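You operate a simulated robot arm through the tools that you are given. There is no shell and no other tool. Be economical: measure what you need, move in short steps, check, and stop when the job is done.

You run a simulated two-armed robot. Do the job below in one go: nothing can be reset, and whatever is moved stays where it is left.

## Task
On the wash table top, fold the blue cloth in half, so that its two long edges meet.

It is judged by the outcome, as a careful person would: the job done as asked, and still so three seconds after it is handed in. It fails if anything else is knocked over, pushed out of place, dropped, spilled or broken. Flat cloth is picked up by pressing the open fingertips on it (5 to 10 N) and closing them slowly along it; thin cloth reads only 2 to 8 mm in the jaws.

## Robot
Two 7-joint arms with two-finger parallel grippers on one trunk, on a base that drives. Base frame: it is fixed to the floor where the robot stands at the start and does not move with it; the origin is under the middle of the robot, x ahead of it, y to its left, z up; the surface under the hand at the start is at about z = 900. Lengths are in mm, angles in degrees, forces in N, time in s.
The left shoulder is at the start at [70, 134, 1176], the right one opposite. With the tool pointing down near the work surface each hand reaches from about 200 to 660 mm from the robot's upright axis, wherever it stands, measured 20 degrees to its own side. Places, roughly: wash table top [600, 500, 900]. Payload 1.57 kg a hand.
The TCP of each hand is the grasp point between the finger pads, 30 mm short of the fingertips. In the tool frame z runs along the fingers and y along their closing line. The gripper opens to 80 mm. The fingers are 17 mm wide and 12 mm thick; the gripper's body (40 by 82 mm) begins 80 mm behind the TCP.
Orientation is told as [roll, pitch, yaw] about the base's x, y, z axes, in that order, counted from this pose: with the fingers straight down and closing along the base's y, the tool's x points along the base's -x, its y along +y and its z along -z.

## Interface
- The arms move only by the tool servo_tool. It takes "left_increments", "right_increments" or both (then of equal length, played together; a hand with none holds still); each is a list of rows, each a list of 7 numbers: the shift along the tool's x, y, z in mm, then the turn, a rotation vector about the tool's x, y, z in degrees, then the closure, from 0 (fully open) to 1 (shut). In form: [[x, y, z, wx, wy, wz, gripper], ...]. A call has 1 to 12 rows; each row is the pose to reach, as a shift and turn from the pose commanded when the call began, along the tool's axes at that moment. Each row takes 0.2 s and may step no farther than 50 mm and 8.6 degrees from the row before; otherwise, or with a gripper value out of range, the whole call is refused. A pose out of reach is approached as far as the arm can. The call stops where the force on the tool passes 40 N (or 10 N more than at its start, if that is more) or the arm is blocked; 0.2 s more then pass. The fingers move at their own pace (about 153 mm/s each) and stop on an object; they squeeze with about 21 N. The grip force told is the motor's: it shows also when the fingers shut on nothing. Time passes only in rows, and 0.2 s behind the last, so rows that repeat a pose let the fingers close. The reply holds the time, the measured pose of the TCP, the force on the tool along the base axes, the opening and the grip force, in the units named above and with some noise, with the torque about the TCP (base axes, N m) and any sound that the robot's microphone picked up, and new pictures: "views" is both (left out), scene, wrist or none (wrist: the cameras of the hands that moved).
- Cameras (640 x 400 px; columns grow to the right, rows downward): "scene" is now at [134.5, -13.9, 1390.8]; the picture's right is [-0.17, -0.99, 0.00], its down [-0.69, 0.12, -0.72] and it looks along [0.71, -0.12, -0.70] (base axes); focal length 214 px, centre (320, 200). "left" rides on the left gripper at [72, 7, -122] in its tool frame; the picture's right is [-0.09, 1.00, 0.00], its down [-0.84, -0.08, -0.54] and it looks along [-0.54, -0.05, 0.84] (tool axes); focal length 238 px, centre (320, 200). "right" rides on the right gripper at [72, -7, -122] in its tool frame; the picture's right is [0.09, 1.00, 0.00], its down [-0.84, 0.08, -0.54] and it looks along [-0.54, 0.05, 0.84] (tool axes); focal length 238 px, centre (320, 200).
- raise_lower(by): slides the trunk up (or, below 0, down) by that many mm; the arms and the scene camera ride with it, the base frame stays. It gives what a move gives, with no picture.
- roll_base(legs): drives the robot by 1 to 6 legs, each [ahead, left, turn to the left] in mm, mm and degrees, along the robot's own axes; the way and the turn of a leg run together, so that a leg with both is an arc; at most 1500 mm and 180 degrees a leg. The arms and the cameras ride along, it lands a little off, and it stops where it bumps. It gives what a move gives, and a new picture of the scene camera.
- head_to(pan, tilt): turns the head with the scene camera to pan (to the left, within 86 degrees either way) and tilt (down, from -29 to 69), counted from straight ahead of the robot. It gives what a move gives, and a new picture of the scene camera.
- measure_at(camera, pixels): for up to 12 pixels [column, row] of the newest picture of that camera ("zoom" is the newest enlarged one), the place [x, y, z] in the base frame of the surface seen there, good to about 3 mm. It takes no simulated time.
- inspect(camera, box): a new picture of the part [left, top, right, bottom] of that camera's present view, enlarged. It takes no simulated time.
- job_done(): hands the job in; it is judged then, once.

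Go step by step. Measure first, check grasps and placings, and put right what went wrong. The budget is 80 turns and 260 pictures, counting those below and the enlarged ones. Unless the task says otherwise, let go and move clear before handing in, and close with one line.

The tools are called after "Emit:" as a command line: name --argument value ..., lists and objects as JSON in quotes. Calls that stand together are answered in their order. servo_tool: Moves the arms, as the interface text tells. Its arguments: {"type":"object","properties":{"left_increments":{"type":"array"},"right_increments":{"type":"array"},"views":{"type":"string","enum":["both","scene","wrist","none"]}},"required":[]} The other tools are called the same way: raise_lower (by) slides the trunk up or down; roll_base (legs) drives the base; head_to (pan, tilt) turns the head that bears the scene camera; measure_at (camera, pixels) gives the place of the surface under pixels of a picture; inspect (camera, box) takes an enlarged picture of a part of a camera's view; job_done () hands the job in.

At the start:

```text
time_s: 0.0
left_ee_pos: [372.1, 277.2, 1134.3]
left_tcp_rot: [0.0, 0.1, 0.1]
left_ft_force: [-0.5, 0.3, -0.9]
left_wrist_torque: [-0.02, 0.0, -0.01]
left_finger_gap: 80.1
left_gripper_force: 0.1
right_ee_pos: [328.6, -19.8, 1147.3]
right_tcp_rot: [0.0, 0.0, 0.1]
right_ft_force: [0.3, -0.6, -0.7]
right_wrist_torque: [-0.01, -0.02, -0.02]
right_finger_gap: 79.7
right_gripper_force: 0.0
trunk travel left (down, up): [-750.0, 190.0]
robot x, y, heading: [0.4, 0.0, -0.1]
head pan, tilt: [-9.8, 44.2]
```

scene: 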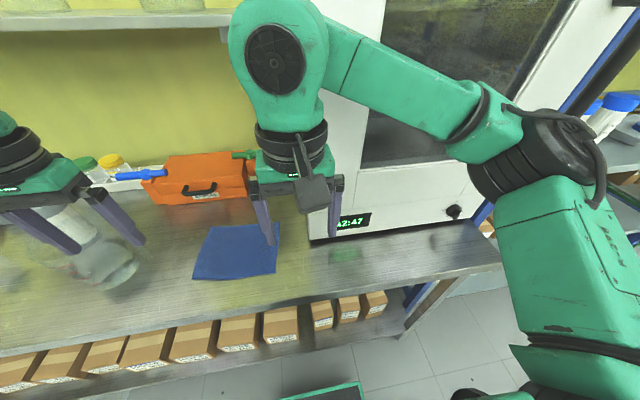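
right: 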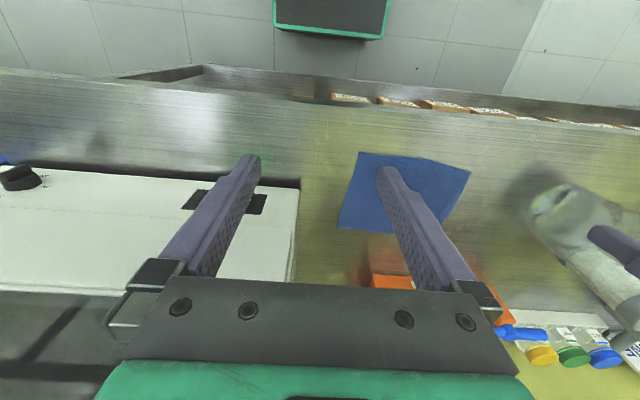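
left: 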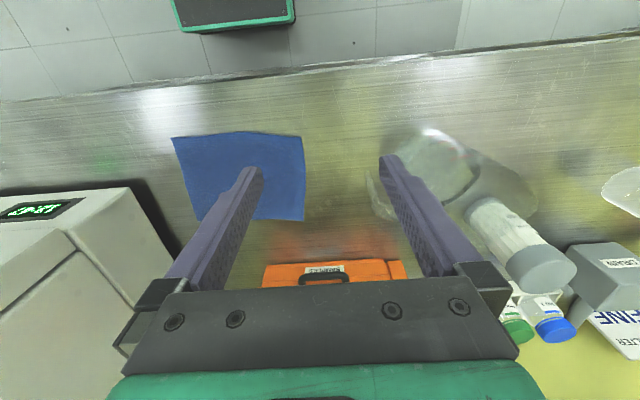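

The blue cloth shows in the scene at about (208,226), (280,224), (275,274), (193,279). I measure its corners and the things around it.

Emit:
measure_at --camera "scene" --pixels '[[210, 228], [256, 225], [278, 226], [274, 272], [195, 277], [235, 250], [235, 285], [230, 300], [312, 243], [200, 203], [100, 280], [290, 240]]'

Emit:
measure_at --camera "left" --pixels '[[174, 139], [240, 132], [301, 139], [302, 218], [262, 218], [202, 217], [240, 90], [330, 262], [400, 180], [430, 140], [150, 195], [470, 200]]'

Emit:
inspect --camera "scene" --box '[160, 200, 320, 300]'

```text
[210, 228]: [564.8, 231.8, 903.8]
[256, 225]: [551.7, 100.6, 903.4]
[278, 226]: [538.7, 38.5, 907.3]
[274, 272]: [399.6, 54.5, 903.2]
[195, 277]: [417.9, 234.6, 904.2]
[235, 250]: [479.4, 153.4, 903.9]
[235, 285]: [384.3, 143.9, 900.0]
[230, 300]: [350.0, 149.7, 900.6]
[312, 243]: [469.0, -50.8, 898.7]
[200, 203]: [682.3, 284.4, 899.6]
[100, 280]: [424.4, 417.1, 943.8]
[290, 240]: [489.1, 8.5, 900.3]
```

```text
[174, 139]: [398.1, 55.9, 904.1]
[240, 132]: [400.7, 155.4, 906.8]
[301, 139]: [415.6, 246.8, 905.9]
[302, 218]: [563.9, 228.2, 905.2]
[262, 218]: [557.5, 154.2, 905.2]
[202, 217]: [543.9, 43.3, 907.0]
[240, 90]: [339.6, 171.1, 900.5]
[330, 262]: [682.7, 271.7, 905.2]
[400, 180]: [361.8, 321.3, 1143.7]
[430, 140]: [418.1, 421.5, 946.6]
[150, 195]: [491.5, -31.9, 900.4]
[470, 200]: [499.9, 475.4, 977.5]
```

```text
4.00 times, centred on (240, 250) of scene
```

zoom: 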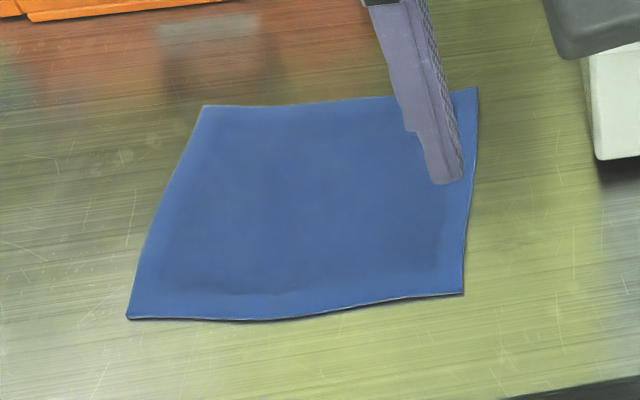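

The cloth's long edges run nearly along y: near edge (397,55)–(415,245), far edge (545,38)–(567,230). I'll shift the base left so that both hands can work symmetrically on it.

Emit:
roll_base --legs '[[0, 145, 0]]'

```text
time_s: 1.3
left_ee_pos: [371.9, 418.5, 1135.0]
left_tcp_rot: [0.1, -0.1, 0.0]
left_ft_force: [0.4, -0.8, 0.4]
left_wrist_torque: [0.01, -0.02, -0.04]
left_finger_gap: 80.0
left_gripper_force: 0.0
right_ee_pos: [329.3, 120.6, 1149.3]
right_tcp_rot: [0.1, 0.0, 0.0]
right_ft_force: [-0.2, -1.3, -0.2]
right_wrist_torque: [0.02, 0.02, 0.01]
right_finger_gap: 79.7
right_gripper_force: 0.1
trunk travel left (down, up): [-750.0, 190.0]
robot x, y, heading: [-1.0, 143.4, -0.0]
head pan, tilt: [-9.8, 44.2]
```

scene: 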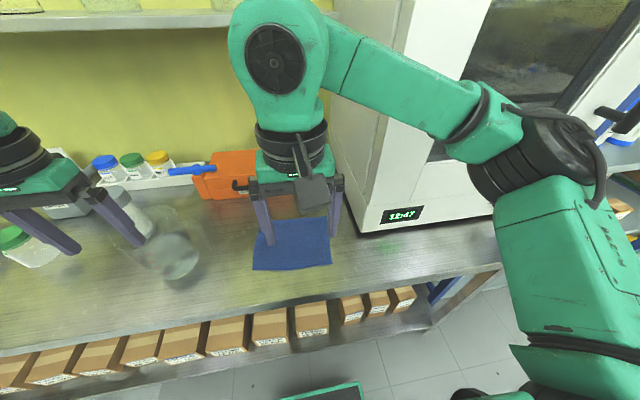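

Base moved fine. Now I turn the hands 90° (closing across the cloth's edge) while bringing them over the near corners, still high.

Emit:
servo_tool --left_increments '[[-3, -10, 0, 0, 0, 7.95, 0], [-6, -20, 0, 0, 0, 15.9, 0], [-9, -30, 0, 0, 0, 23.85, 0], [-12, -40, 0, 0, 0, 31.8, 0], [-16, -50, 0, 0, 0, 39.75, 0], [-20, -60, 0, 0, 0, 47.7, 0], [-23, -70, 0, 0, 0, 55.65, 0], [-26, -80, 0, 0, 0, 63.6, 0], [-29, -90, 10, 0, 0, 71.55, 0], [-32, -100, 20, 0, 0, 79.5, 0], [-36, -110, 40, 0, 0, 87.45, 0], [-40, -120, 60, 0, 0, 95.4, 0]]' --right_increments '[[-5, -5, 0, 0, 0, -7.05, 0], [-11, -10, 0, 0, 0, -14.1, 0], [-17, -15, 0, 0, 0, -21.15, 0], [-22, -20, 0, 0, 0, -28.2, 0], [-28, -25, 0, 0, 0, -35.25, 0], [-33, -30, 0, 0, 0, -42.3, 0], [-38, -35, 0, 0, 0, -49.35, 0], [-44, -40, 0, 0, 0, -56.4, 0], [-50, -45, 20, 0, 0, -63.45, 0], [-56, -50, 40, 0, 0, -70.5, 0], [-61, -55, 60, 0, 0, -77.55, 0], [-67, -60, 74, 0, 0, -84.6, 0]]'

Emit:
head_to --pan 0 --tilt 58

```text
time_s: 3.9
left_ee_pos: [414.3, 296.5, 1075.2]
left_tcp_rot: [0.1, 0.0, -95.4]
left_ft_force: [-0.6, -0.8, -1.0]
left_wrist_torque: [0.01, 0.0, 0.01]
left_finger_gap: 79.8
left_gripper_force: 0.0
right_ee_pos: [263.7, 82.9, 1071.0]
right_tcp_rot: [-0.7, 0.2, 82.6]
right_ft_force: [-0.5, -0.6, 0.8]
right_wrist_torque: [0.01, -0.04, 0.03]
right_finger_gap: 80.0
right_gripper_force: 0.0
right hand out of reach, approached as far as the arm can: row 9, 10, 11, 12
trunk travel left (down, up): [-750.0, 190.0]
robot x, y, heading: [0.1, 142.2, 0.0]
head pan, tilt: [-9.8, 44.2]
```

scene: 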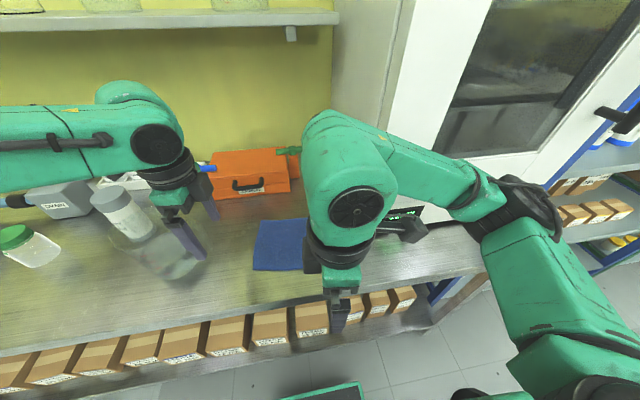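
right: 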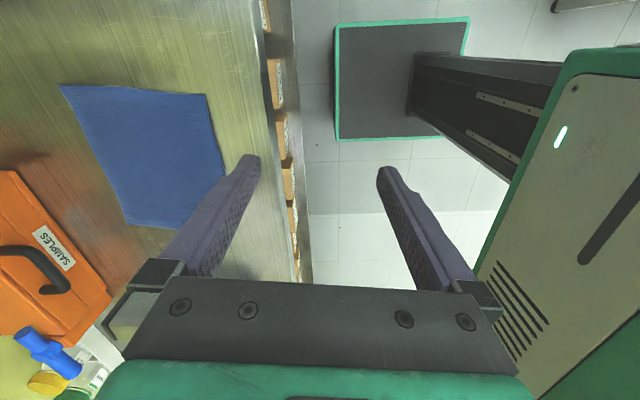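
left: 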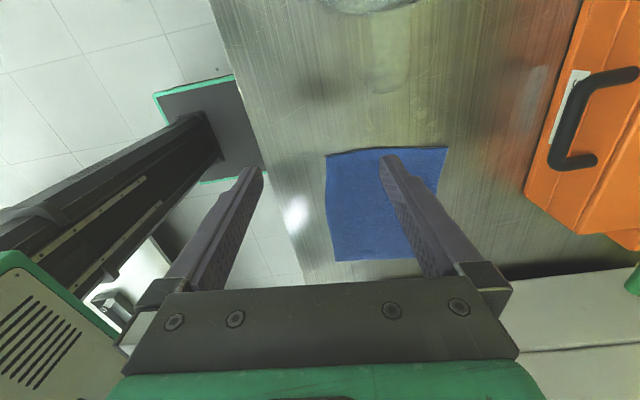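

```text
time_s: 4.7
left_ee_pos: [413.3, 297.7, 1076.2]
left_tcp_rot: [0.2, 0.0, -95.3]
left_ft_force: [1.2, 0.4, 0.7]
left_wrist_torque: [0.0, -0.01, 0.0]
left_finger_gap: 79.9
left_gripper_force: 0.1
right_ee_pos: [264.5, 84.3, 1070.5]
right_tcp_rot: [-0.6, 0.3, 82.4]
right_ft_force: [0.6, -0.6, 0.6]
right_wrist_torque: [0.0, 0.01, 0.0]
right_finger_gap: 79.8
right_gripper_force: 0.0
trunk travel left (down, up): [-750.0, 190.0]
robot x, y, heading: [-0.3, 140.3, -0.1]
head pan, tilt: [0.0, 58.0]
```

scene: 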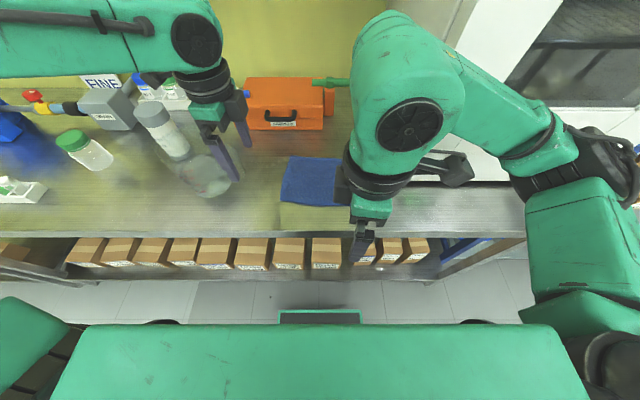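

The right hand fell short (at x 264, y 84). I try moving it forward and outward from where it is.

Emit:
servo_tool --right_increments '[[10, -20, 0, 0, 0, 0, 0], [20, -40, 0, 0, 0, 0, 0], [27, -60, 0, 0, 0, -1, 0], [27, -80, 0, 0, 0, -2, 0], [27, -104, 0, 0, 0, -2, 0], [27, -128, 0, 0, 0, -2, 0]]' --views "scene"

```text
time_s: 6.1
left_ee_pos: [413.4, 298.2, 1075.5]
left_tcp_rot: [0.0, 0.0, -95.3]
left_ft_force: [-0.1, -0.4, 0.2]
left_wrist_torque: [0.01, -0.01, 0.01]
left_finger_gap: 80.2
left_gripper_force: 0.1
right_ee_pos: [249.9, 91.3, 1076.1]
right_tcp_rot: [0.0, -0.1, 86.6]
right_ft_force: [-0.4, 0.1, 0.4]
right_wrist_torque: [-0.01, 0.01, 0.01]
right_finger_gap: 79.9
right_gripper_force: 0.1
right hand out of reach, approached as far as the arm can: row 1, 2, 3, 4, 5, 6
trunk travel left (down, up): [-750.0, 190.0]
robot x, y, heading: [-1.2, 144.8, 0.1]
head pan, tilt: [0.0, 58.0]
```

scene: 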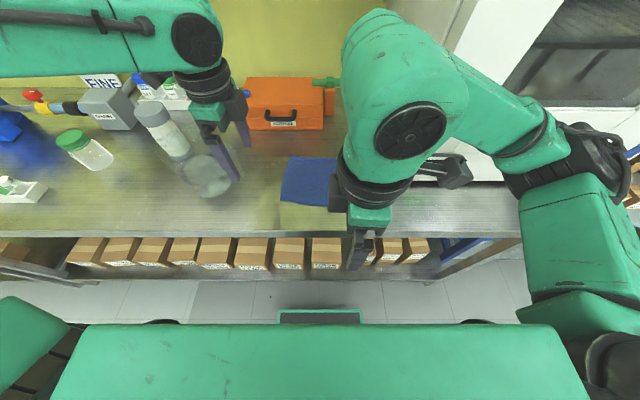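

Yaw +85° hits a joint limit on the right arm. I'll rotate the right hand the other way, back through 0 toward −95°.

Emit:
servo_tool --right_increments '[[0, 0, 0, 0, 0, 8, 0], [0, 0, 0, 0, 0, 16, 0], [5, -10, 0, 0, 0, 24, 0], [10, -20, 0, 0, 0, 32, 0], [15, -30, 0, 0, 0, 40, 0], [20, -40, 0, 0, 0, 48, 0], [25, -50, 0, 0, 0, 56, 0], [30, -60, 0, 0, 0, 64, 0], [35, -70, 0, 0, 0, 72, 0], [40, -80, 0, 0, 0, 80, 0], [40, -100, 0, 0, 0, 87, 0]]' --views "none"

```text
time_s: 8.5
left_ee_pos: [414.2, 298.9, 1075.8]
left_tcp_rot: [0.1, 0.0, -95.3]
left_ft_force: [-0.8, 1.0, 0.8]
left_wrist_torque: [-0.02, 0.02, 0.01]
left_finger_gap: 80.1
left_gripper_force: 0.1
right_ee_pos: [347.3, 49.9, 1073.6]
right_tcp_rot: [0.1, 0.1, -0.6]
right_ft_force: [0.0, 0.0, 0.3]
right_wrist_torque: [0.0, 0.0, 0.04]
right_finger_gap: 79.9
right_gripper_force: 0.1
trunk travel left (down, up): [-750.0, 190.0]
robot x, y, heading: [-0.8, 142.9, -0.0]
head pan, tilt: [0.0, 58.0]
```

Emit:
servo_tool --right_increments '[[-4, 0, 0, 0, 0, 8, 0], [-8, 0, 0, 0, 0, 16, 0], [-12, 0, 0, 0, 0, 24, 0], [-16, 0, 0, 0, 0, 32, 0], [-20, 0, 0, 0, 0, 40, 0], [-24, 3, 0, 0, 0, 48, 0], [-28, 6, 0, 0, 0, 56, 0], [-32, 9, 0, 0, 0, 64, 0], [-36, 12, 0, 0, 0, 72, 0], [-42, 15, 0, 0, 0, 80, 0], [-48, 20, 0, 0, 0, 88, 0], [-54, 23, 0, 0, 0, 94.8, 0]]' --left_increments '[[0, 0, 0, 0, 0, 0, 0], [0, 0, 0, 0, 0, 0, 0], [-5, 0, 0, 0, 0, 0, 0], [-10, 0, 0, 0, 0, 0, 0], [-15, 0, 0, 0, 0, 0, 0], [-20, 0, 0, 0, 0, 0, 0], [-25, 0, 0, 0, 0, 0, 0], [-30, 0, 0, 0, 0, 0, 0], [-40, 0, 0, 0, 0, 0, 0], [-50, 0, 0, 0, 0, 0, 0], [-60, 5, 0, 0, 0, 0, 0], [-71, 6, 0, 0, 0, 0, 0]]'

```text
time_s: 11.1
left_ee_pos: [412.3, 229.5, 1075.5]
left_tcp_rot: [0.0, 0.0, -95.3]
left_ft_force: [-0.1, 0.9, -0.8]
left_wrist_torque: [-0.02, 0.0, 0.01]
left_finger_gap: 80.0
left_gripper_force: 0.0
right_ee_pos: [399.1, 74.2, 1074.3]
right_tcp_rot: [0.0, 0.0, -95.5]
right_ft_force: [-0.4, -0.2, 0.5]
right_wrist_torque: [-0.01, 0.02, -0.01]
right_finger_gap: 80.1
right_gripper_force: 0.0
trunk travel left (down, up): [-750.0, 190.0]
robot x, y, heading: [1.8, 143.2, 0.0]
head pan, tilt: [0.0, 58.0]
```

scene: 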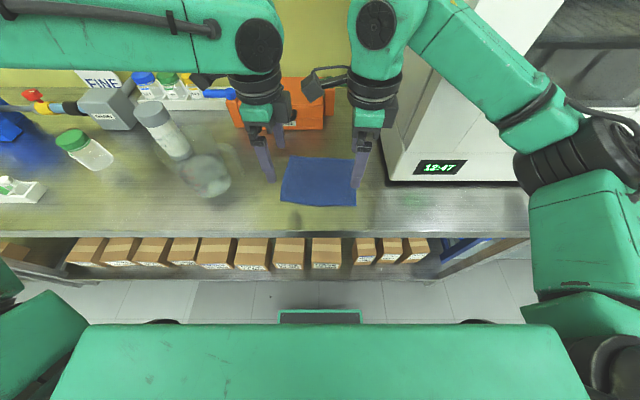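
right: 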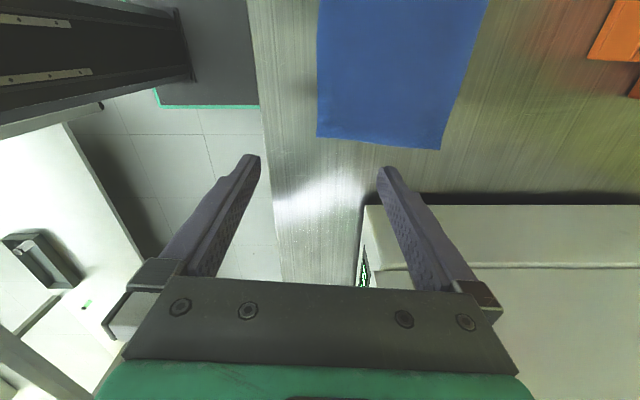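
left: 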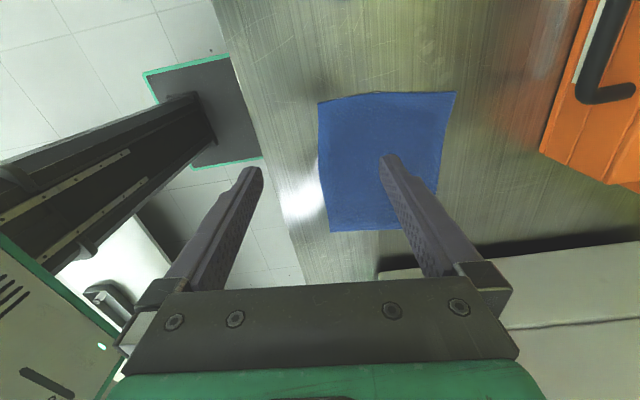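

Both hands now stand over the near corners with the right yaw. I test at height that both can travel to above the far edge, and measure the cloth again.

Emit:
measure_at --camera "left" --pixels '[[320, 105], [452, 94], [331, 229], [326, 170]]'

Emit:
servo_tool --left_increments '[[0, 40, 40, 0, 0, 0, 0], [0, 80, 60, 0, 0, 0, 0], [0, 120, 80, 0, 0, 0, 0], [0, 155, 80, 0, 0, 0, 0]]' --right_increments '[[0, 40, 40, 0, 0, 0, 0], [0, 80, 60, 0, 0, 0, 0], [0, 120, 80, 0, 0, 0, 0], [0, 155, 80, 0, 0, 0, 0]]'

```text
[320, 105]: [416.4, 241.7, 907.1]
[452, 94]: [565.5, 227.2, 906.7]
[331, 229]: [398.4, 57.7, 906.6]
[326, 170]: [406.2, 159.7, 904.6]
```

```text
refused: row 1 steps farther than a row can; nothing moved
```

Emit:
servo_tool --left_increments '[[0, 35, 30, 0, 0, 0, 0], [0, 75, 50, 0, 0, 0, 0], [0, 115, 75, 0, 0, 0, 0], [0, 155, 80, 0, 0, 0, 0]]' --right_increments '[[0, 35, 30, 0, 0, 0, 0], [0, 75, 50, 0, 0, 0, 0], [0, 115, 75, 0, 0, 0, 0], [0, 155, 80, 0, 0, 0, 0]]'

```text
time_s: 12.3
left_ee_pos: [481.8, 295.8, 1010.7]
left_tcp_rot: [1.4, -1.0, -94.5]
left_ft_force: [-0.2, -0.4, -0.2]
left_wrist_torque: [0.0, 0.03, -0.01]
left_finger_gap: 80.0
left_gripper_force: 0.1
left hand out of reach, approached as far as the arm can: row 2, 3, 4
right_ee_pos: [533.3, 100.8, 1009.9]
right_tcp_rot: [1.5, -1.1, -92.9]
right_ft_force: [0.9, -0.9, -0.1]
right_wrist_torque: [0.0, 0.02, -0.01]
right_finger_gap: 80.1
right_gripper_force: 0.2
trunk travel left (down, up): [-750.0, 190.0]
robot x, y, heading: [-1.5, 148.1, 0.8]
head pan, tilt: [0.0, 58.0]
stopped in row 4 (left hand): the arm was blocked; the commanded pose is now the measured one
```

scene: 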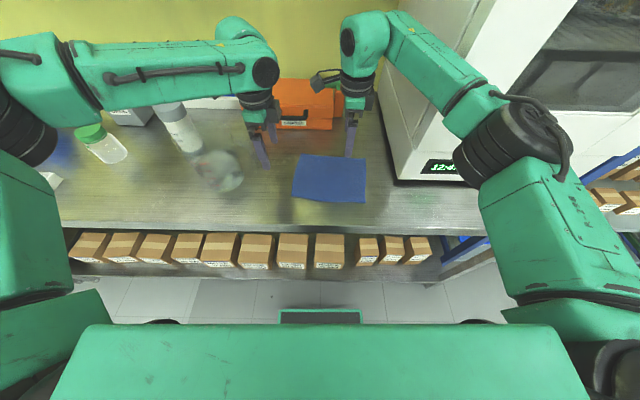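
right: 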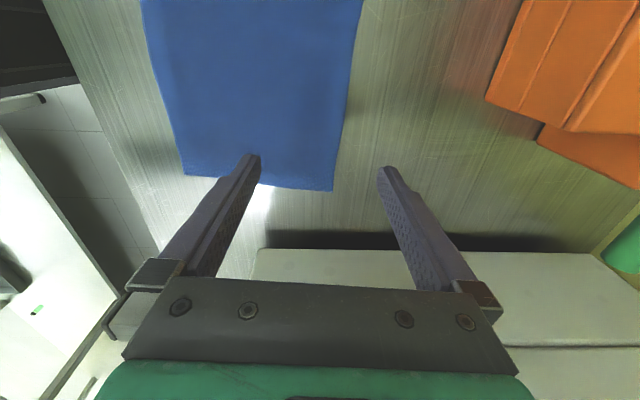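
left: 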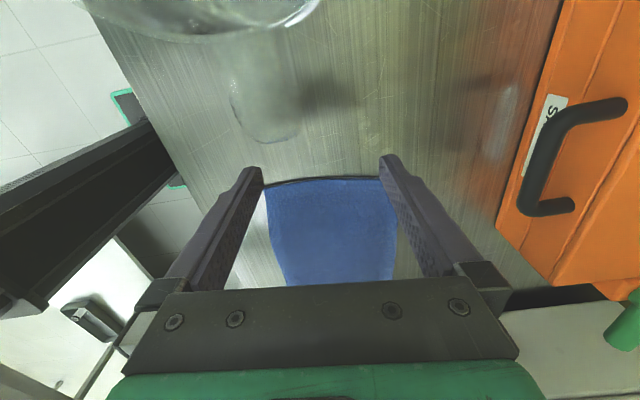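

The left arm runs out of wrist travel at this yaw when going forward; turning the robot about 30° to the right would give both wrists room. I check the base front, table edge and bottles first.

Emit:
measure_at --camera "scene" --pixels '[[320, 314], [285, 320], [250, 232], [400, 232], [90, 132], [174, 108], [215, 155], [235, 170], [300, 85], [385, 180], [115, 145], [345, 235]]'

Emit:
inspect --camera "scene" --box '[60, 80, 400, 260]'

```text
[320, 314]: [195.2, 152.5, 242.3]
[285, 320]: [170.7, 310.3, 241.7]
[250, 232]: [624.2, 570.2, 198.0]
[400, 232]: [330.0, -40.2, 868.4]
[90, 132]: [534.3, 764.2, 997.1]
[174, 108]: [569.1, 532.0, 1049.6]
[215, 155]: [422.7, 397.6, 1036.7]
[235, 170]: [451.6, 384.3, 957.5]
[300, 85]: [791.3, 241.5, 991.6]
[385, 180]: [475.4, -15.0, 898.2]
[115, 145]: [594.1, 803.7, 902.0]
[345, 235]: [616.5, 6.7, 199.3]
```

```text
1.88 times, centred on (230, 170) of scene
```

zoom: 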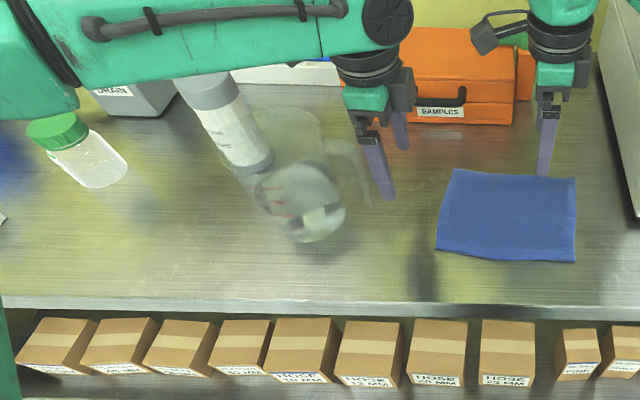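

There's a clear jug with a handle at about (430,400), top near z 1040, close to the left hand. I raise both hands straight up before anything else and look again.

Emit:
servo_tool --left_increments '[[0, 0, -40, 0, 0, 0, 0], [0, 0, -80, 0, 0, 0, 0], [0, 0, -120, 0, 0, 0, 0]]' --right_increments '[[0, -20, -40, 0, 0, 0, 0], [0, -40, -80, 0, 0, 0, 0], [0, -80, -110, 0, 0, 0, 0]]'

Emit:
inspect --camera "left" --box '[160, 0, 480, 200]'

Emit:
inspect --camera "scene" --box '[140, 90, 300, 220]'

```text
time_s: 13.1
left_ee_pos: [494.1, 296.5, 1123.1]
left_tcp_rot: [0.5, -1.0, -94.8]
left_ft_force: [-0.4, 0.1, 0.4]
left_wrist_torque: [-0.02, -0.03, 0.0]
left_finger_gap: 79.9
left_gripper_force: 0.0
left hand out of reach, approached as far as the arm can: row 3
right_ee_pos: [468.0, 96.8, 1110.7]
right_tcp_rot: [0.4, -1.0, -93.6]
right_ft_force: [0.0, 0.4, 0.3]
right_wrist_torque: [-0.01, -0.01, -0.02]
right_finger_gap: 79.9
right_gripper_force: 0.0
trunk travel left (down, up): [-750.0, 190.0]
robot x, y, heading: [1.6, 148.6, 0.5]
head pan, tilt: [0.0, 58.0]
```

scene: 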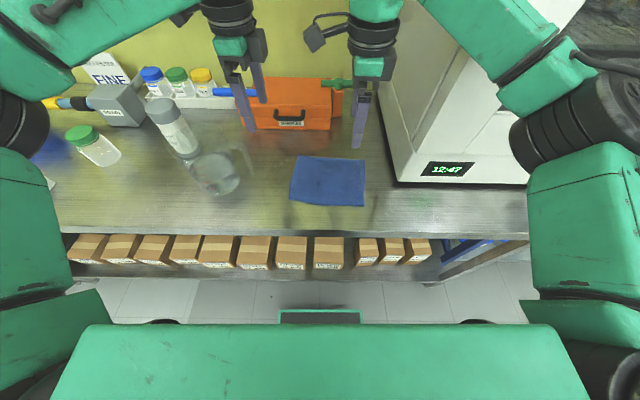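
right: 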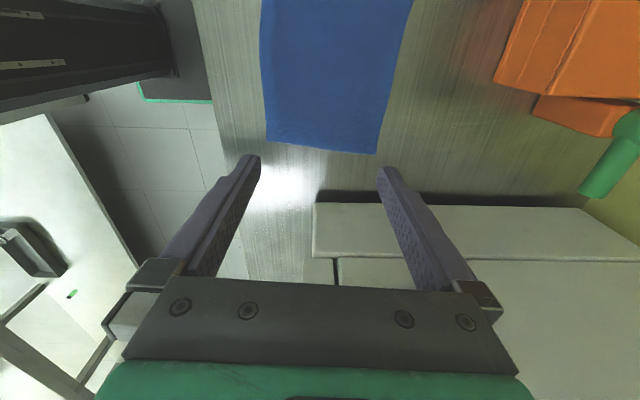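
left: 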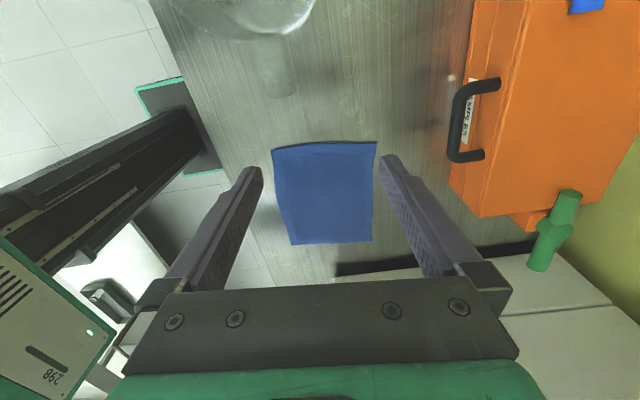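

```text
2.00 times, centred on (320, 100) of left
```

zoom: 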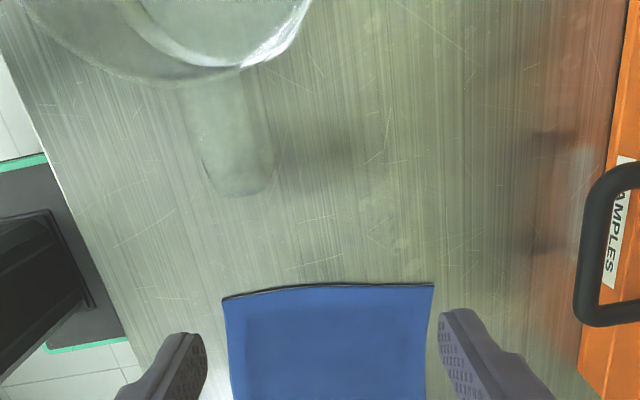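

```text
3.08 times, centred on (220, 155) of scene
```

zoom: 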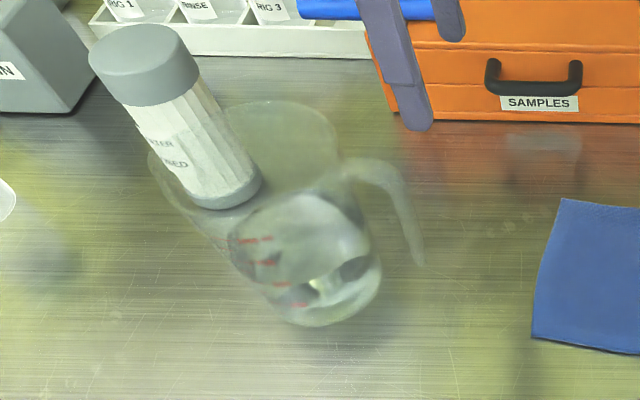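

The jug stands upright, its handle toward the cloth. I measure the jug's rim and handle to know my clearance.

Emit:
measure_at --camera "left" --pixels '[[270, 60], [277, 90], [265, 50], [300, 10], [240, 35], [278, 75], [284, 80]]'

Emit:
measure_at --camera "zoom" --pixels '[[400, 190], [418, 250], [375, 165], [330, 130], [270, 105], [310, 320], [380, 270], [165, 160], [145, 60]]'

```text
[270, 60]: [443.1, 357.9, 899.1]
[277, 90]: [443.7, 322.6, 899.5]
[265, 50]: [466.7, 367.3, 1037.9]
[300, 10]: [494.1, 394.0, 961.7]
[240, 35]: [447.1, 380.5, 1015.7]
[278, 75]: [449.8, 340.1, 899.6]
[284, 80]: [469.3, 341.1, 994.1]
```

```text
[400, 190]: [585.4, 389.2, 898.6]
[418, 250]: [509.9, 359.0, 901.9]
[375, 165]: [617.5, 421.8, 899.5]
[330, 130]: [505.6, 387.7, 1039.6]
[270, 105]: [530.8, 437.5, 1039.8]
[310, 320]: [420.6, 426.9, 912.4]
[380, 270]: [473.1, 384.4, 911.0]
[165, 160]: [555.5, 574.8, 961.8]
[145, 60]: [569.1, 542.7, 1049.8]
```

I'll retract both hands toward the robot, lift the trunk for clearance, and check the arms' height before turning the base.

Emit:
servo_tool --left_increments '[[0, -35, -5, 0, 0, 0, 0], [0, -70, -10, 0, 0, 0, 0], [0, -105, -15, 0, 0, 0, 0]]' --right_increments '[[0, -35, -5, 0, 0, 0, 0], [0, -70, -10, 0, 0, 0, 0], [0, -90, -15, 0, 0, 0, 0]]' --views "none"

Emit:
raise_lower --by 60

Emit:
head_to --pan 30 --tilt 40

```text
time_s: 13.9
left_ee_pos: [393.4, 293.4, 1134.9]
left_tcp_rot: [0.2, -0.3, -94.7]
left_ft_force: [-0.2, 0.4, 0.1]
left_wrist_torque: [-0.03, 0.0, 0.02]
left_finger_gap: 80.3
left_gripper_force: 0.0
right_ee_pos: [379.5, 89.3, 1121.9]
right_tcp_rot: [0.1, -0.4, -94.0]
right_ft_force: [-0.4, 0.8, 0.6]
right_wrist_torque: [-0.05, -0.04, -0.01]
right_finger_gap: 80.0
right_gripper_force: 0.1
trunk travel left (down, up): [-750.0, 190.0]
robot x, y, heading: [2.8, 148.3, 0.6]
head pan, tilt: [0.0, 58.0]
```

```text
time_s: 14.9
left_ee_pos: [396.8, 288.1, 1194.3]
left_tcp_rot: [0.1, 0.0, -94.7]
left_ft_force: [0.1, -0.4, -0.1]
left_wrist_torque: [0.02, -0.03, 0.0]
left_finger_gap: 79.8
left_gripper_force: 0.2
right_ee_pos: [381.5, 83.6, 1180.2]
right_tcp_rot: [-0.1, 0.0, -93.9]
right_ft_force: [-0.2, -0.1, 0.2]
right_wrist_torque: [-0.01, 0.02, -0.01]
right_finger_gap: 79.9
right_gripper_force: 0.1
trunk travel left (down, up): [-810.0, 130.0]
robot x, y, heading: [1.7, 145.8, 0.8]
head pan, tilt: [0.0, 58.0]
```

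```text
time_s: 15.8
left_ee_pos: [396.0, 288.4, 1195.8]
left_tcp_rot: [0.0, 0.0, -94.8]
left_ft_force: [0.6, 0.0, -0.2]
left_wrist_torque: [-0.03, 0.01, 0.04]
left_finger_gap: 80.0
left_gripper_force: 0.0
right_ee_pos: [380.9, 83.7, 1180.9]
right_tcp_rot: [0.0, -0.1, -93.8]
right_ft_force: [0.6, 0.6, 0.0]
right_wrist_torque: [-0.06, 0.03, 0.03]
right_finger_gap: 80.1
right_gripper_force: 0.1
trunk travel left (down, up): [-810.0, 130.0]
robot x, y, heading: [2.5, 144.7, 0.4]
head pan, tilt: [30.0, 40.0]
```

scene: 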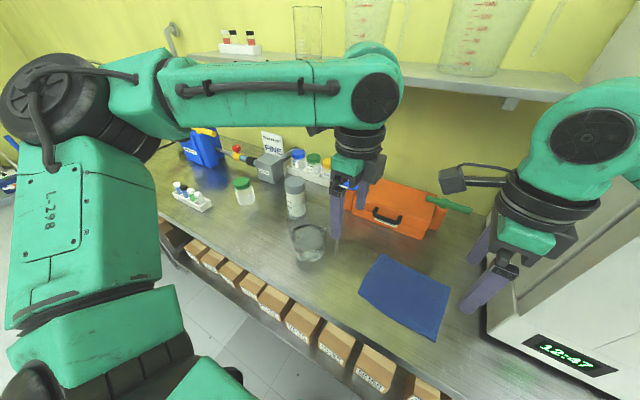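

The left arm stays well above the bottles. I drive left with a 30° right turn.

Emit:
roll_base --legs '[[-20, 228, -30]]'

```text
time_s: 17.8
left_ee_pos: [449.7, 283.1, 1195.1]
left_tcp_rot: [0.1, 0.0, -126.0]
left_ft_force: [0.4, 0.6, -0.4]
left_wrist_torque: [0.02, 0.02, -0.01]
left_finger_gap: 80.2
left_gripper_force: 0.0
right_ee_pos: [331.4, 116.8, 1180.6]
right_tcp_rot: [-0.2, 0.0, -125.0]
right_ft_force: [-0.1, 0.8, 0.0]
right_wrist_torque: [0.03, 0.0, 0.0]
right_finger_gap: 80.1
right_gripper_force: 0.1
trunk travel left (down, up): [-810.0, 130.0]
robot x, y, heading: [34.7, 370.5, -30.7]
head pan, tilt: [30.0, 40.0]
```

scene: 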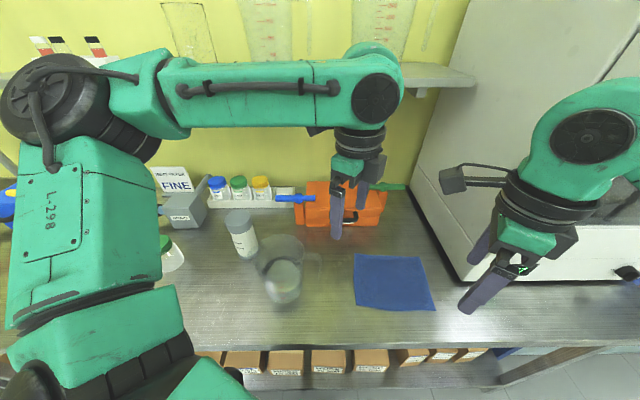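

Now I restore the hands' yaw to −95.4° and test the far-edge positions at a safe height.

Emit:
servo_tool --left_increments '[[3, 20, 5, 0, 0, -5.1, 0], [6, 40, 10, 0, 0, -10.2, 0], [9, 60, 20, 0, 0, -15.3, 0], [12, 80, 40, 0, 0, -20.4, 0], [15, 100, 58, 0, 0, -25.5, 0], [18, 120, 75, 0, 0, -30.6, 0]]' --right_increments '[[14, 33, 5, 0, 0, -5, 0], [29, 67, 10, 0, 0, -10, 0], [43, 100, 20, 0, 0, -15, 0], [58, 133, 35, 0, 0, -20, 0], [72, 167, 48, 0, 0, -25, 0], [87, 200, 60, 0, 0, -29.6, 0]]'

Emit:
head_to --pan 0 --tilt 52

```text
time_s: 19.2
left_ee_pos: [560.7, 228.5, 1119.1]
left_tcp_rot: [0.0, -0.1, -95.2]
left_ft_force: [0.3, 0.0, -0.1]
left_wrist_torque: [0.03, 0.02, 0.0]
left_finger_gap: 79.7
left_gripper_force: 0.0
right_ee_pos: [519.4, 75.0, 1116.0]
right_tcp_rot: [0.6, 0.1, -96.2]
right_ft_force: [0.8, 0.1, 0.6]
right_wrist_torque: [0.02, -0.03, 0.0]
right_finger_gap: 79.9
right_gripper_force: 0.0
right hand out of reach, approached as far as the arm can: row 6
trunk travel left (down, up): [-810.0, 130.0]
robot x, y, heading: [39.0, 367.7, -30.8]
head pan, tilt: [30.0, 40.0]
```

scene: 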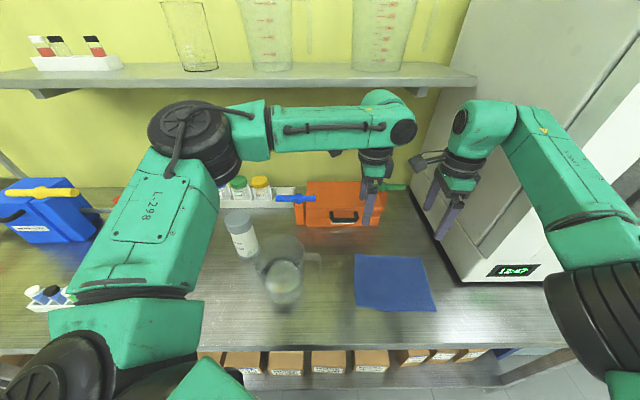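
right: 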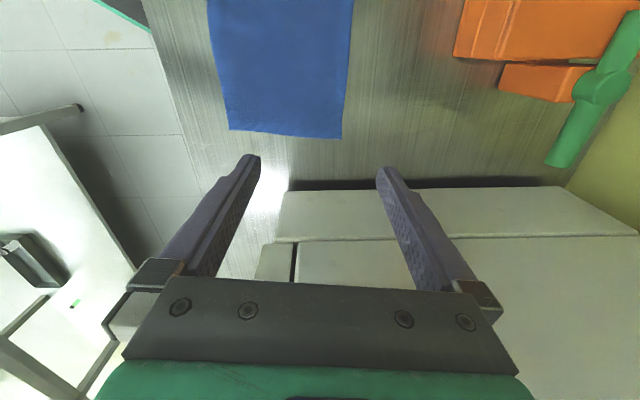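
left: 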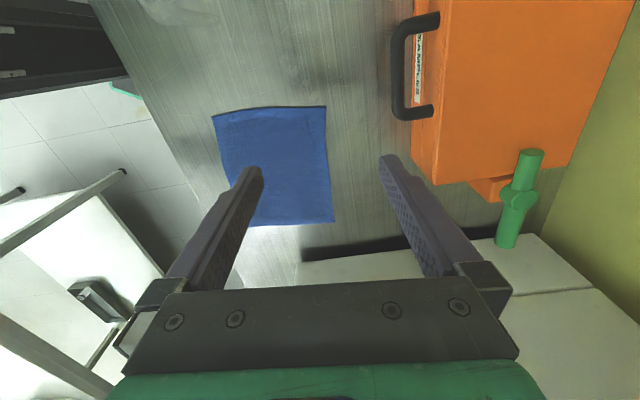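

```text
time_s: 20.1
left_ee_pos: [558.5, 229.0, 1120.4]
left_tcp_rot: [0.1, 0.0, -95.4]
left_ft_force: [0.3, 0.0, -0.3]
left_wrist_torque: [0.0, 0.02, 0.01]
left_finger_gap: 79.8
left_gripper_force: 0.1
right_ee_pos: [518.8, 75.8, 1118.4]
right_tcp_rot: [0.7, 0.0, -96.4]
right_ft_force: [0.1, 0.8, 0.9]
right_wrist_torque: [-0.01, 0.01, -0.01]
right_finger_gap: 80.1
right_gripper_force: 0.0
trunk travel left (down, up): [-810.0, 130.0]
robot x, y, heading: [42.3, 368.5, -30.8]
head pan, tilt: [0.0, 52.0]
```

scene: 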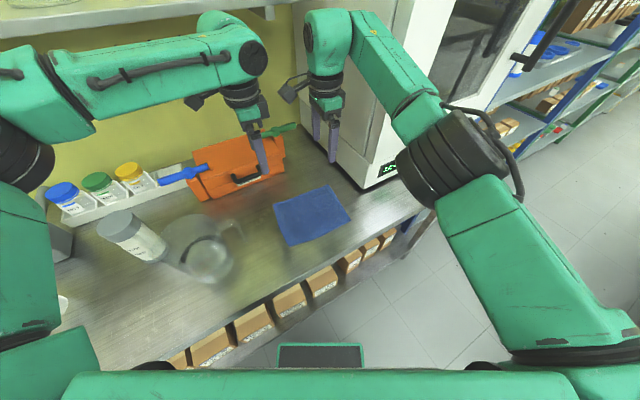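

The right hand falls about 26 mm short of the far edge. I check the lower shelf's front edge to see whether the base can move closer.

Emit:
measure_at --camera "scene" --pixels '[[265, 350], [290, 330], [250, 330], [330, 300], [320, 347], [360, 346], [200, 372], [280, 346], [290, 243], [276, 211], [330, 187], [349, 220]]'

Emit:
inspect --camera "scene" --box '[140, 220, 420, 395]'

```text
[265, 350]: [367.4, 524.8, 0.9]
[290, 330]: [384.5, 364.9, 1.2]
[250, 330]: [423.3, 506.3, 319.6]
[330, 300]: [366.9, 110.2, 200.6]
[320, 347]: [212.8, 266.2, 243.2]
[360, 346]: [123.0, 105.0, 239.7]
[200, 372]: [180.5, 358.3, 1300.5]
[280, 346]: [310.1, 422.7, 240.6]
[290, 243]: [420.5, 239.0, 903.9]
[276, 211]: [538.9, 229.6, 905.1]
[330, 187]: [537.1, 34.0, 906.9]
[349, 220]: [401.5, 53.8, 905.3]
```

```text
2.29 times, centred on (280, 308) of scene
```

zoom: 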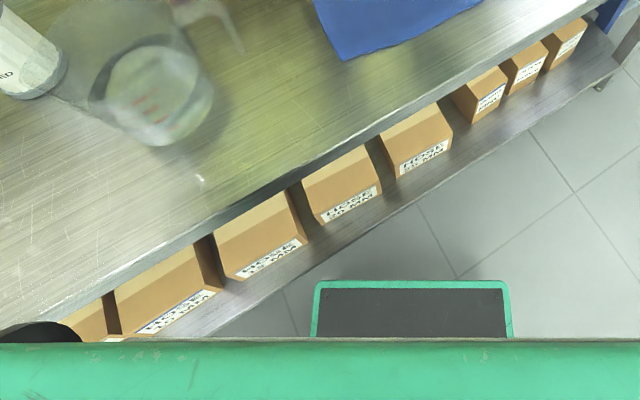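

The base corner has ~50 mm to the shelf, so I'll retract the hands to above the near edge and shift the base slightly (15 mm forward, 50 mm right in world).

Emit:
servo_tool --left_increments '[[0, -40, 0, 0, 0, 0, 0], [0, -80, 0, 0, 0, 0, 0], [0, -120, 0, 0, 0, 0, 0], [0, -147, 0, 0, 0, 0, 0]]' --right_increments '[[0, -40, 0, 0, 0, 0, 0], [0, -80, 0, 0, 0, 0, 0], [0, -110, 0, 0, 0, 0, 0], [0, -122, 0, 0, 0, 0, 0]]' --views "none"

Emit:
roll_base --legs '[[38, -35, 0]]'

Emit:
raise_lower --by -60

```text
time_s: 21.1
left_ee_pos: [412.6, 241.8, 1121.4]
left_tcp_rot: [0.1, 0.0, -95.4]
left_ft_force: [-0.3, 0.1, 0.4]
left_wrist_torque: [0.04, -0.03, 0.01]
left_finger_gap: 80.1
left_gripper_force: 0.0
right_ee_pos: [392.8, 88.9, 1117.8]
right_tcp_rot: [0.0, 0.0, -95.6]
right_ft_force: [1.0, -0.3, -0.3]
right_wrist_torque: [0.0, -0.03, 0.03]
right_finger_gap: 80.0
right_gripper_force: 0.1
trunk travel left (down, up): [-810.0, 130.0]
robot x, y, heading: [36.9, 369.2, -31.1]
head pan, tilt: [0.0, 52.0]
```

```text
time_s: 22.1
left_ee_pos: [430.7, 194.1, 1120.2]
left_tcp_rot: [0.1, -0.2, -95.4]
left_ft_force: [-0.1, 1.2, -0.3]
left_wrist_torque: [-0.02, 0.02, 0.03]
left_finger_gap: 79.9
left_gripper_force: 0.0
right_ee_pos: [411.0, 42.5, 1117.8]
right_tcp_rot: [-0.1, -0.2, -95.5]
right_ft_force: [-0.3, 0.1, -0.1]
right_wrist_torque: [-0.04, 0.02, 0.01]
right_finger_gap: 79.8
right_gripper_force: 0.0
trunk travel left (down, up): [-810.0, 130.0]
robot x, y, heading: [52.1, 318.5, -30.5]
head pan, tilt: [0.0, 52.0]
```

scene: 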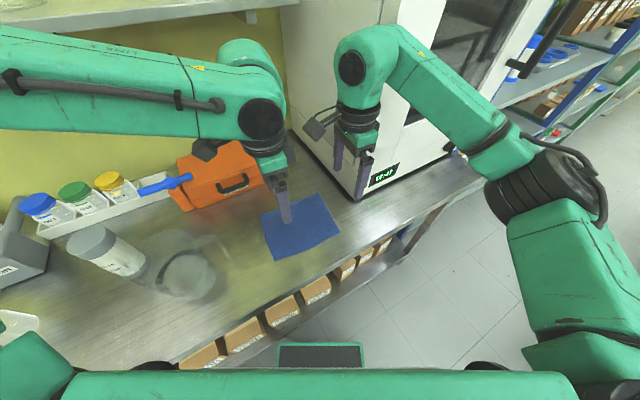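

```text
time_s: 23.1
left_ee_pos: [430.4, 191.8, 1060.1]
left_tcp_rot: [0.1, -0.2, -95.4]
left_ft_force: [-1.1, 0.6, -0.1]
left_wrist_torque: [-0.01, 0.03, 0.0]
left_finger_gap: 80.0
left_gripper_force: 0.0
right_ee_pos: [410.0, 38.9, 1058.5]
right_tcp_rot: [-0.1, 0.0, -95.5]
right_ft_force: [-0.2, 0.5, -0.2]
right_wrist_torque: [-0.01, 0.03, 0.03]
right_finger_gap: 79.9
right_gripper_force: 0.2
trunk travel left (down, up): [-750.0, 190.0]
robot x, y, heading: [52.6, 319.0, -30.7]
head pan, tilt: [0.0, 52.0]
```

Testing the far-edge reach again at a lower height.

Emit:
servo_tool --left_increments '[[10, 35, 10, 0, 0, 0, 0], [20, 70, 20, 0, 0, 0, 0], [30, 105, 30, 0, 0, 0, 0], [38, 140, 40, 0, 0, 0, 0]]' --right_increments '[[10, 35, 10, 0, 0, 0, 0], [20, 70, 20, 0, 0, 0, 0], [30, 105, 30, 0, 0, 0, 0], [42, 140, 40, 0, 0, 0, 0]]' --views "scene"

```text
time_s: 24.1
left_ee_pos: [573.3, 219.8, 1019.4]
left_tcp_rot: [0.0, -0.2, -95.2]
left_ft_force: [1.4, 0.7, 0.2]
left_wrist_torque: [-0.03, 0.01, -0.02]
left_finger_gap: 79.6
left_gripper_force: 0.1
right_ee_pos: [546.4, 67.8, 1019.3]
right_tcp_rot: [-0.1, -0.4, -95.2]
right_ft_force: [-0.1, 0.5, -0.5]
right_wrist_torque: [0.0, 0.02, 0.0]
right_finger_gap: 80.2
right_gripper_force: 0.1
right hand out of reach, approached as far as the arm can: row 4
trunk travel left (down, up): [-750.0, 190.0]
robot x, y, heading: [53.3, 314.8, -30.7]
head pan, tilt: [0.0, 52.0]
```

scene: 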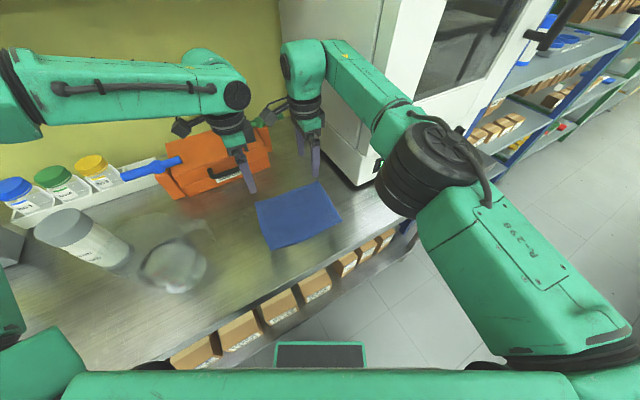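

Both reach far enough. Back over the near edge, half-closed (~30 mm), down to 20 mm above the cloth.

Emit:
servo_tool --left_increments '[[-2, -40, 0, 0, 0, 0, 0.3], [-5, -80, 0, 0, 0, 0, 0.6], [-7, -120, 20, 0, 0, 0, 0.625], [-9, -150, 45, 0, 0, 0, 0.625], [-9, -150, 69, 0, 0, 0, 0.625], [-9, -150, 69, 0, 0, 0, 0.625]]' --right_increments '[[-2, -40, 0, 0, 0, 0, 0.3], [-5, -80, 0, 0, 0, 0, 0.6], [-7, -120, 20, 0, 0, 0, 0.625], [-9, -137, 45, 0, 0, 0, 0.625], [-9, -137, 69, 0, 0, 0, 0.625], [-9, -137, 69, 0, 0, 0, 0.625]]'

Emit:
inspect --camera "left" --box '[220, 80, 460, 230]'

Emit:
inspect --camera "right" --box '[220, 80, 460, 230]'

```text
time_s: 25.5
left_ee_pos: [420.1, 220.0, 955.3]
left_tcp_rot: [0.1, -0.1, -95.2]
left_ft_force: [-0.7, -1.2, -0.7]
left_wrist_torque: [0.03, 0.01, -0.04]
left_finger_gap: 30.1
left_gripper_force: 0.1
right_ee_pos: [405.9, 70.0, 953.3]
right_tcp_rot: [-0.1, -0.1, -95.4]
right_ft_force: [-0.6, 0.4, -0.6]
right_wrist_torque: [0.01, 0.0, 0.02]
right_finger_gap: 29.7
right_gripper_force: 0.1
trunk travel left (down, up): [-750.0, 190.0]
robot x, y, heading: [53.9, 314.9, -30.7]
head pan, tilt: [0.0, 52.0]
```

scene: 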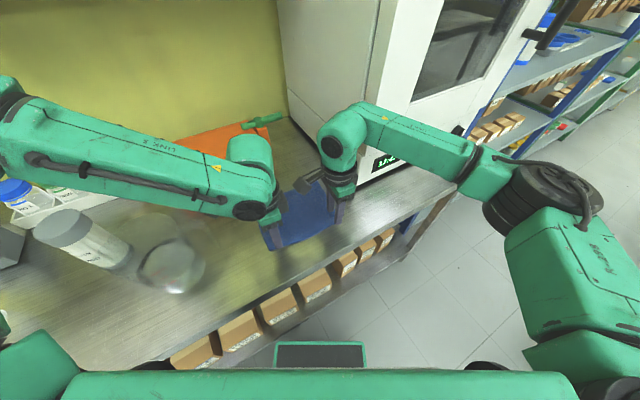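
right: 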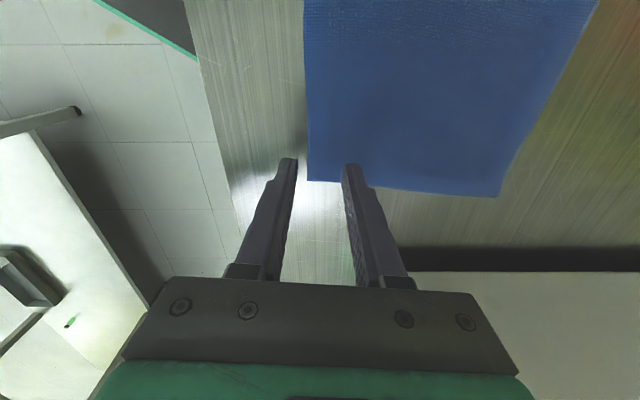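
left: 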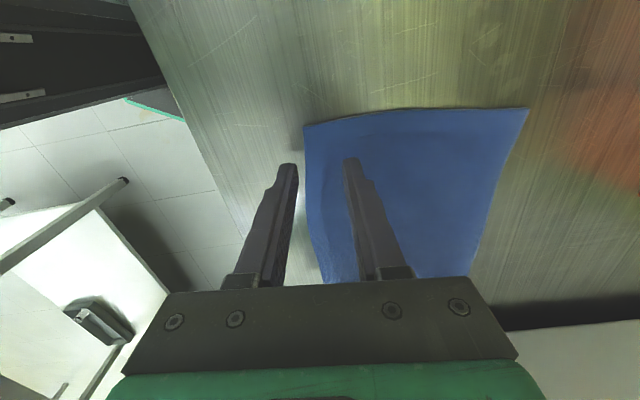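

```text
2.67 times, centred on (340, 155) of left
```

zoom: 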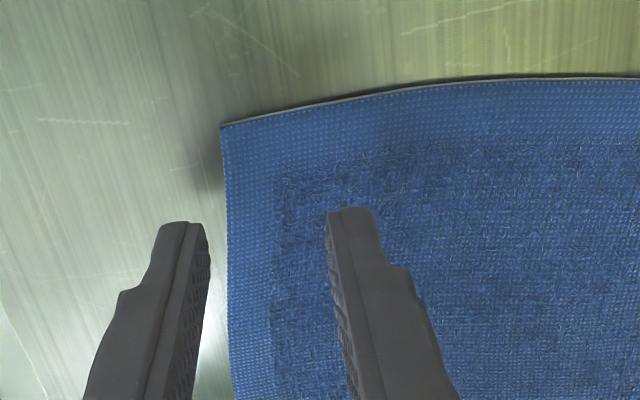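

```text
2.67 times, centred on (340, 155) of right
```

zoom: 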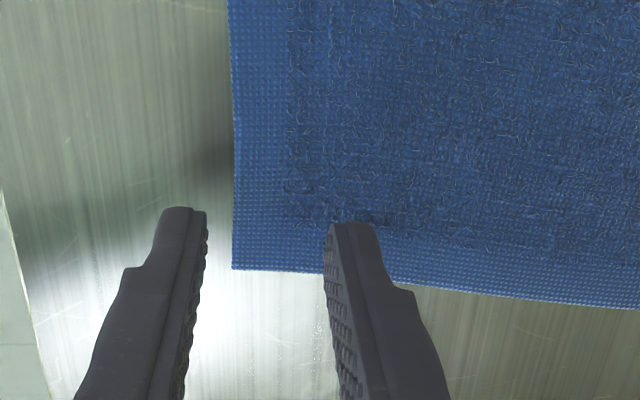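

The fingers straddle the near edge nicely on both hands (outer finger on the table, inner on the cloth). I lower to near contact.

Emit:
servo_tool --left_increments '[[0, 1, 10, 0, 0, 0, 0.625], [0, 1, 18, 0, 0, 0, 0.625], [0, 1, 22, 0, 0, 0, 0.625]]' --right_increments '[[1, 1, 10, 0, 0, 0, 0.625], [2, 1, 18, 0, 0, 0, 0.625], [2, 1, 20, 0, 0, 0, 0.625]]' --views "none"

```text
time_s: 26.3
left_ee_pos: [423.1, 218.7, 932.1]
left_tcp_rot: [0.3, -0.3, -95.3]
left_ft_force: [3.0, 0.5, 13.0]
left_wrist_torque: [0.04, -0.2, 0.03]
left_finger_gap: 29.8
left_gripper_force: 0.0
right_ee_pos: [403.9, 73.4, 933.3]
right_tcp_rot: [0.0, -0.1, -95.5]
right_ft_force: [0.2, -0.6, 2.2]
right_wrist_torque: [-0.01, -0.05, 0.0]
right_finger_gap: 30.2
right_gripper_force: 0.5
trunk travel left (down, up): [-750.0, 190.0]
robot x, y, heading: [55.5, 319.0, -30.6]
head pan, tilt: [0.0, 52.0]
```

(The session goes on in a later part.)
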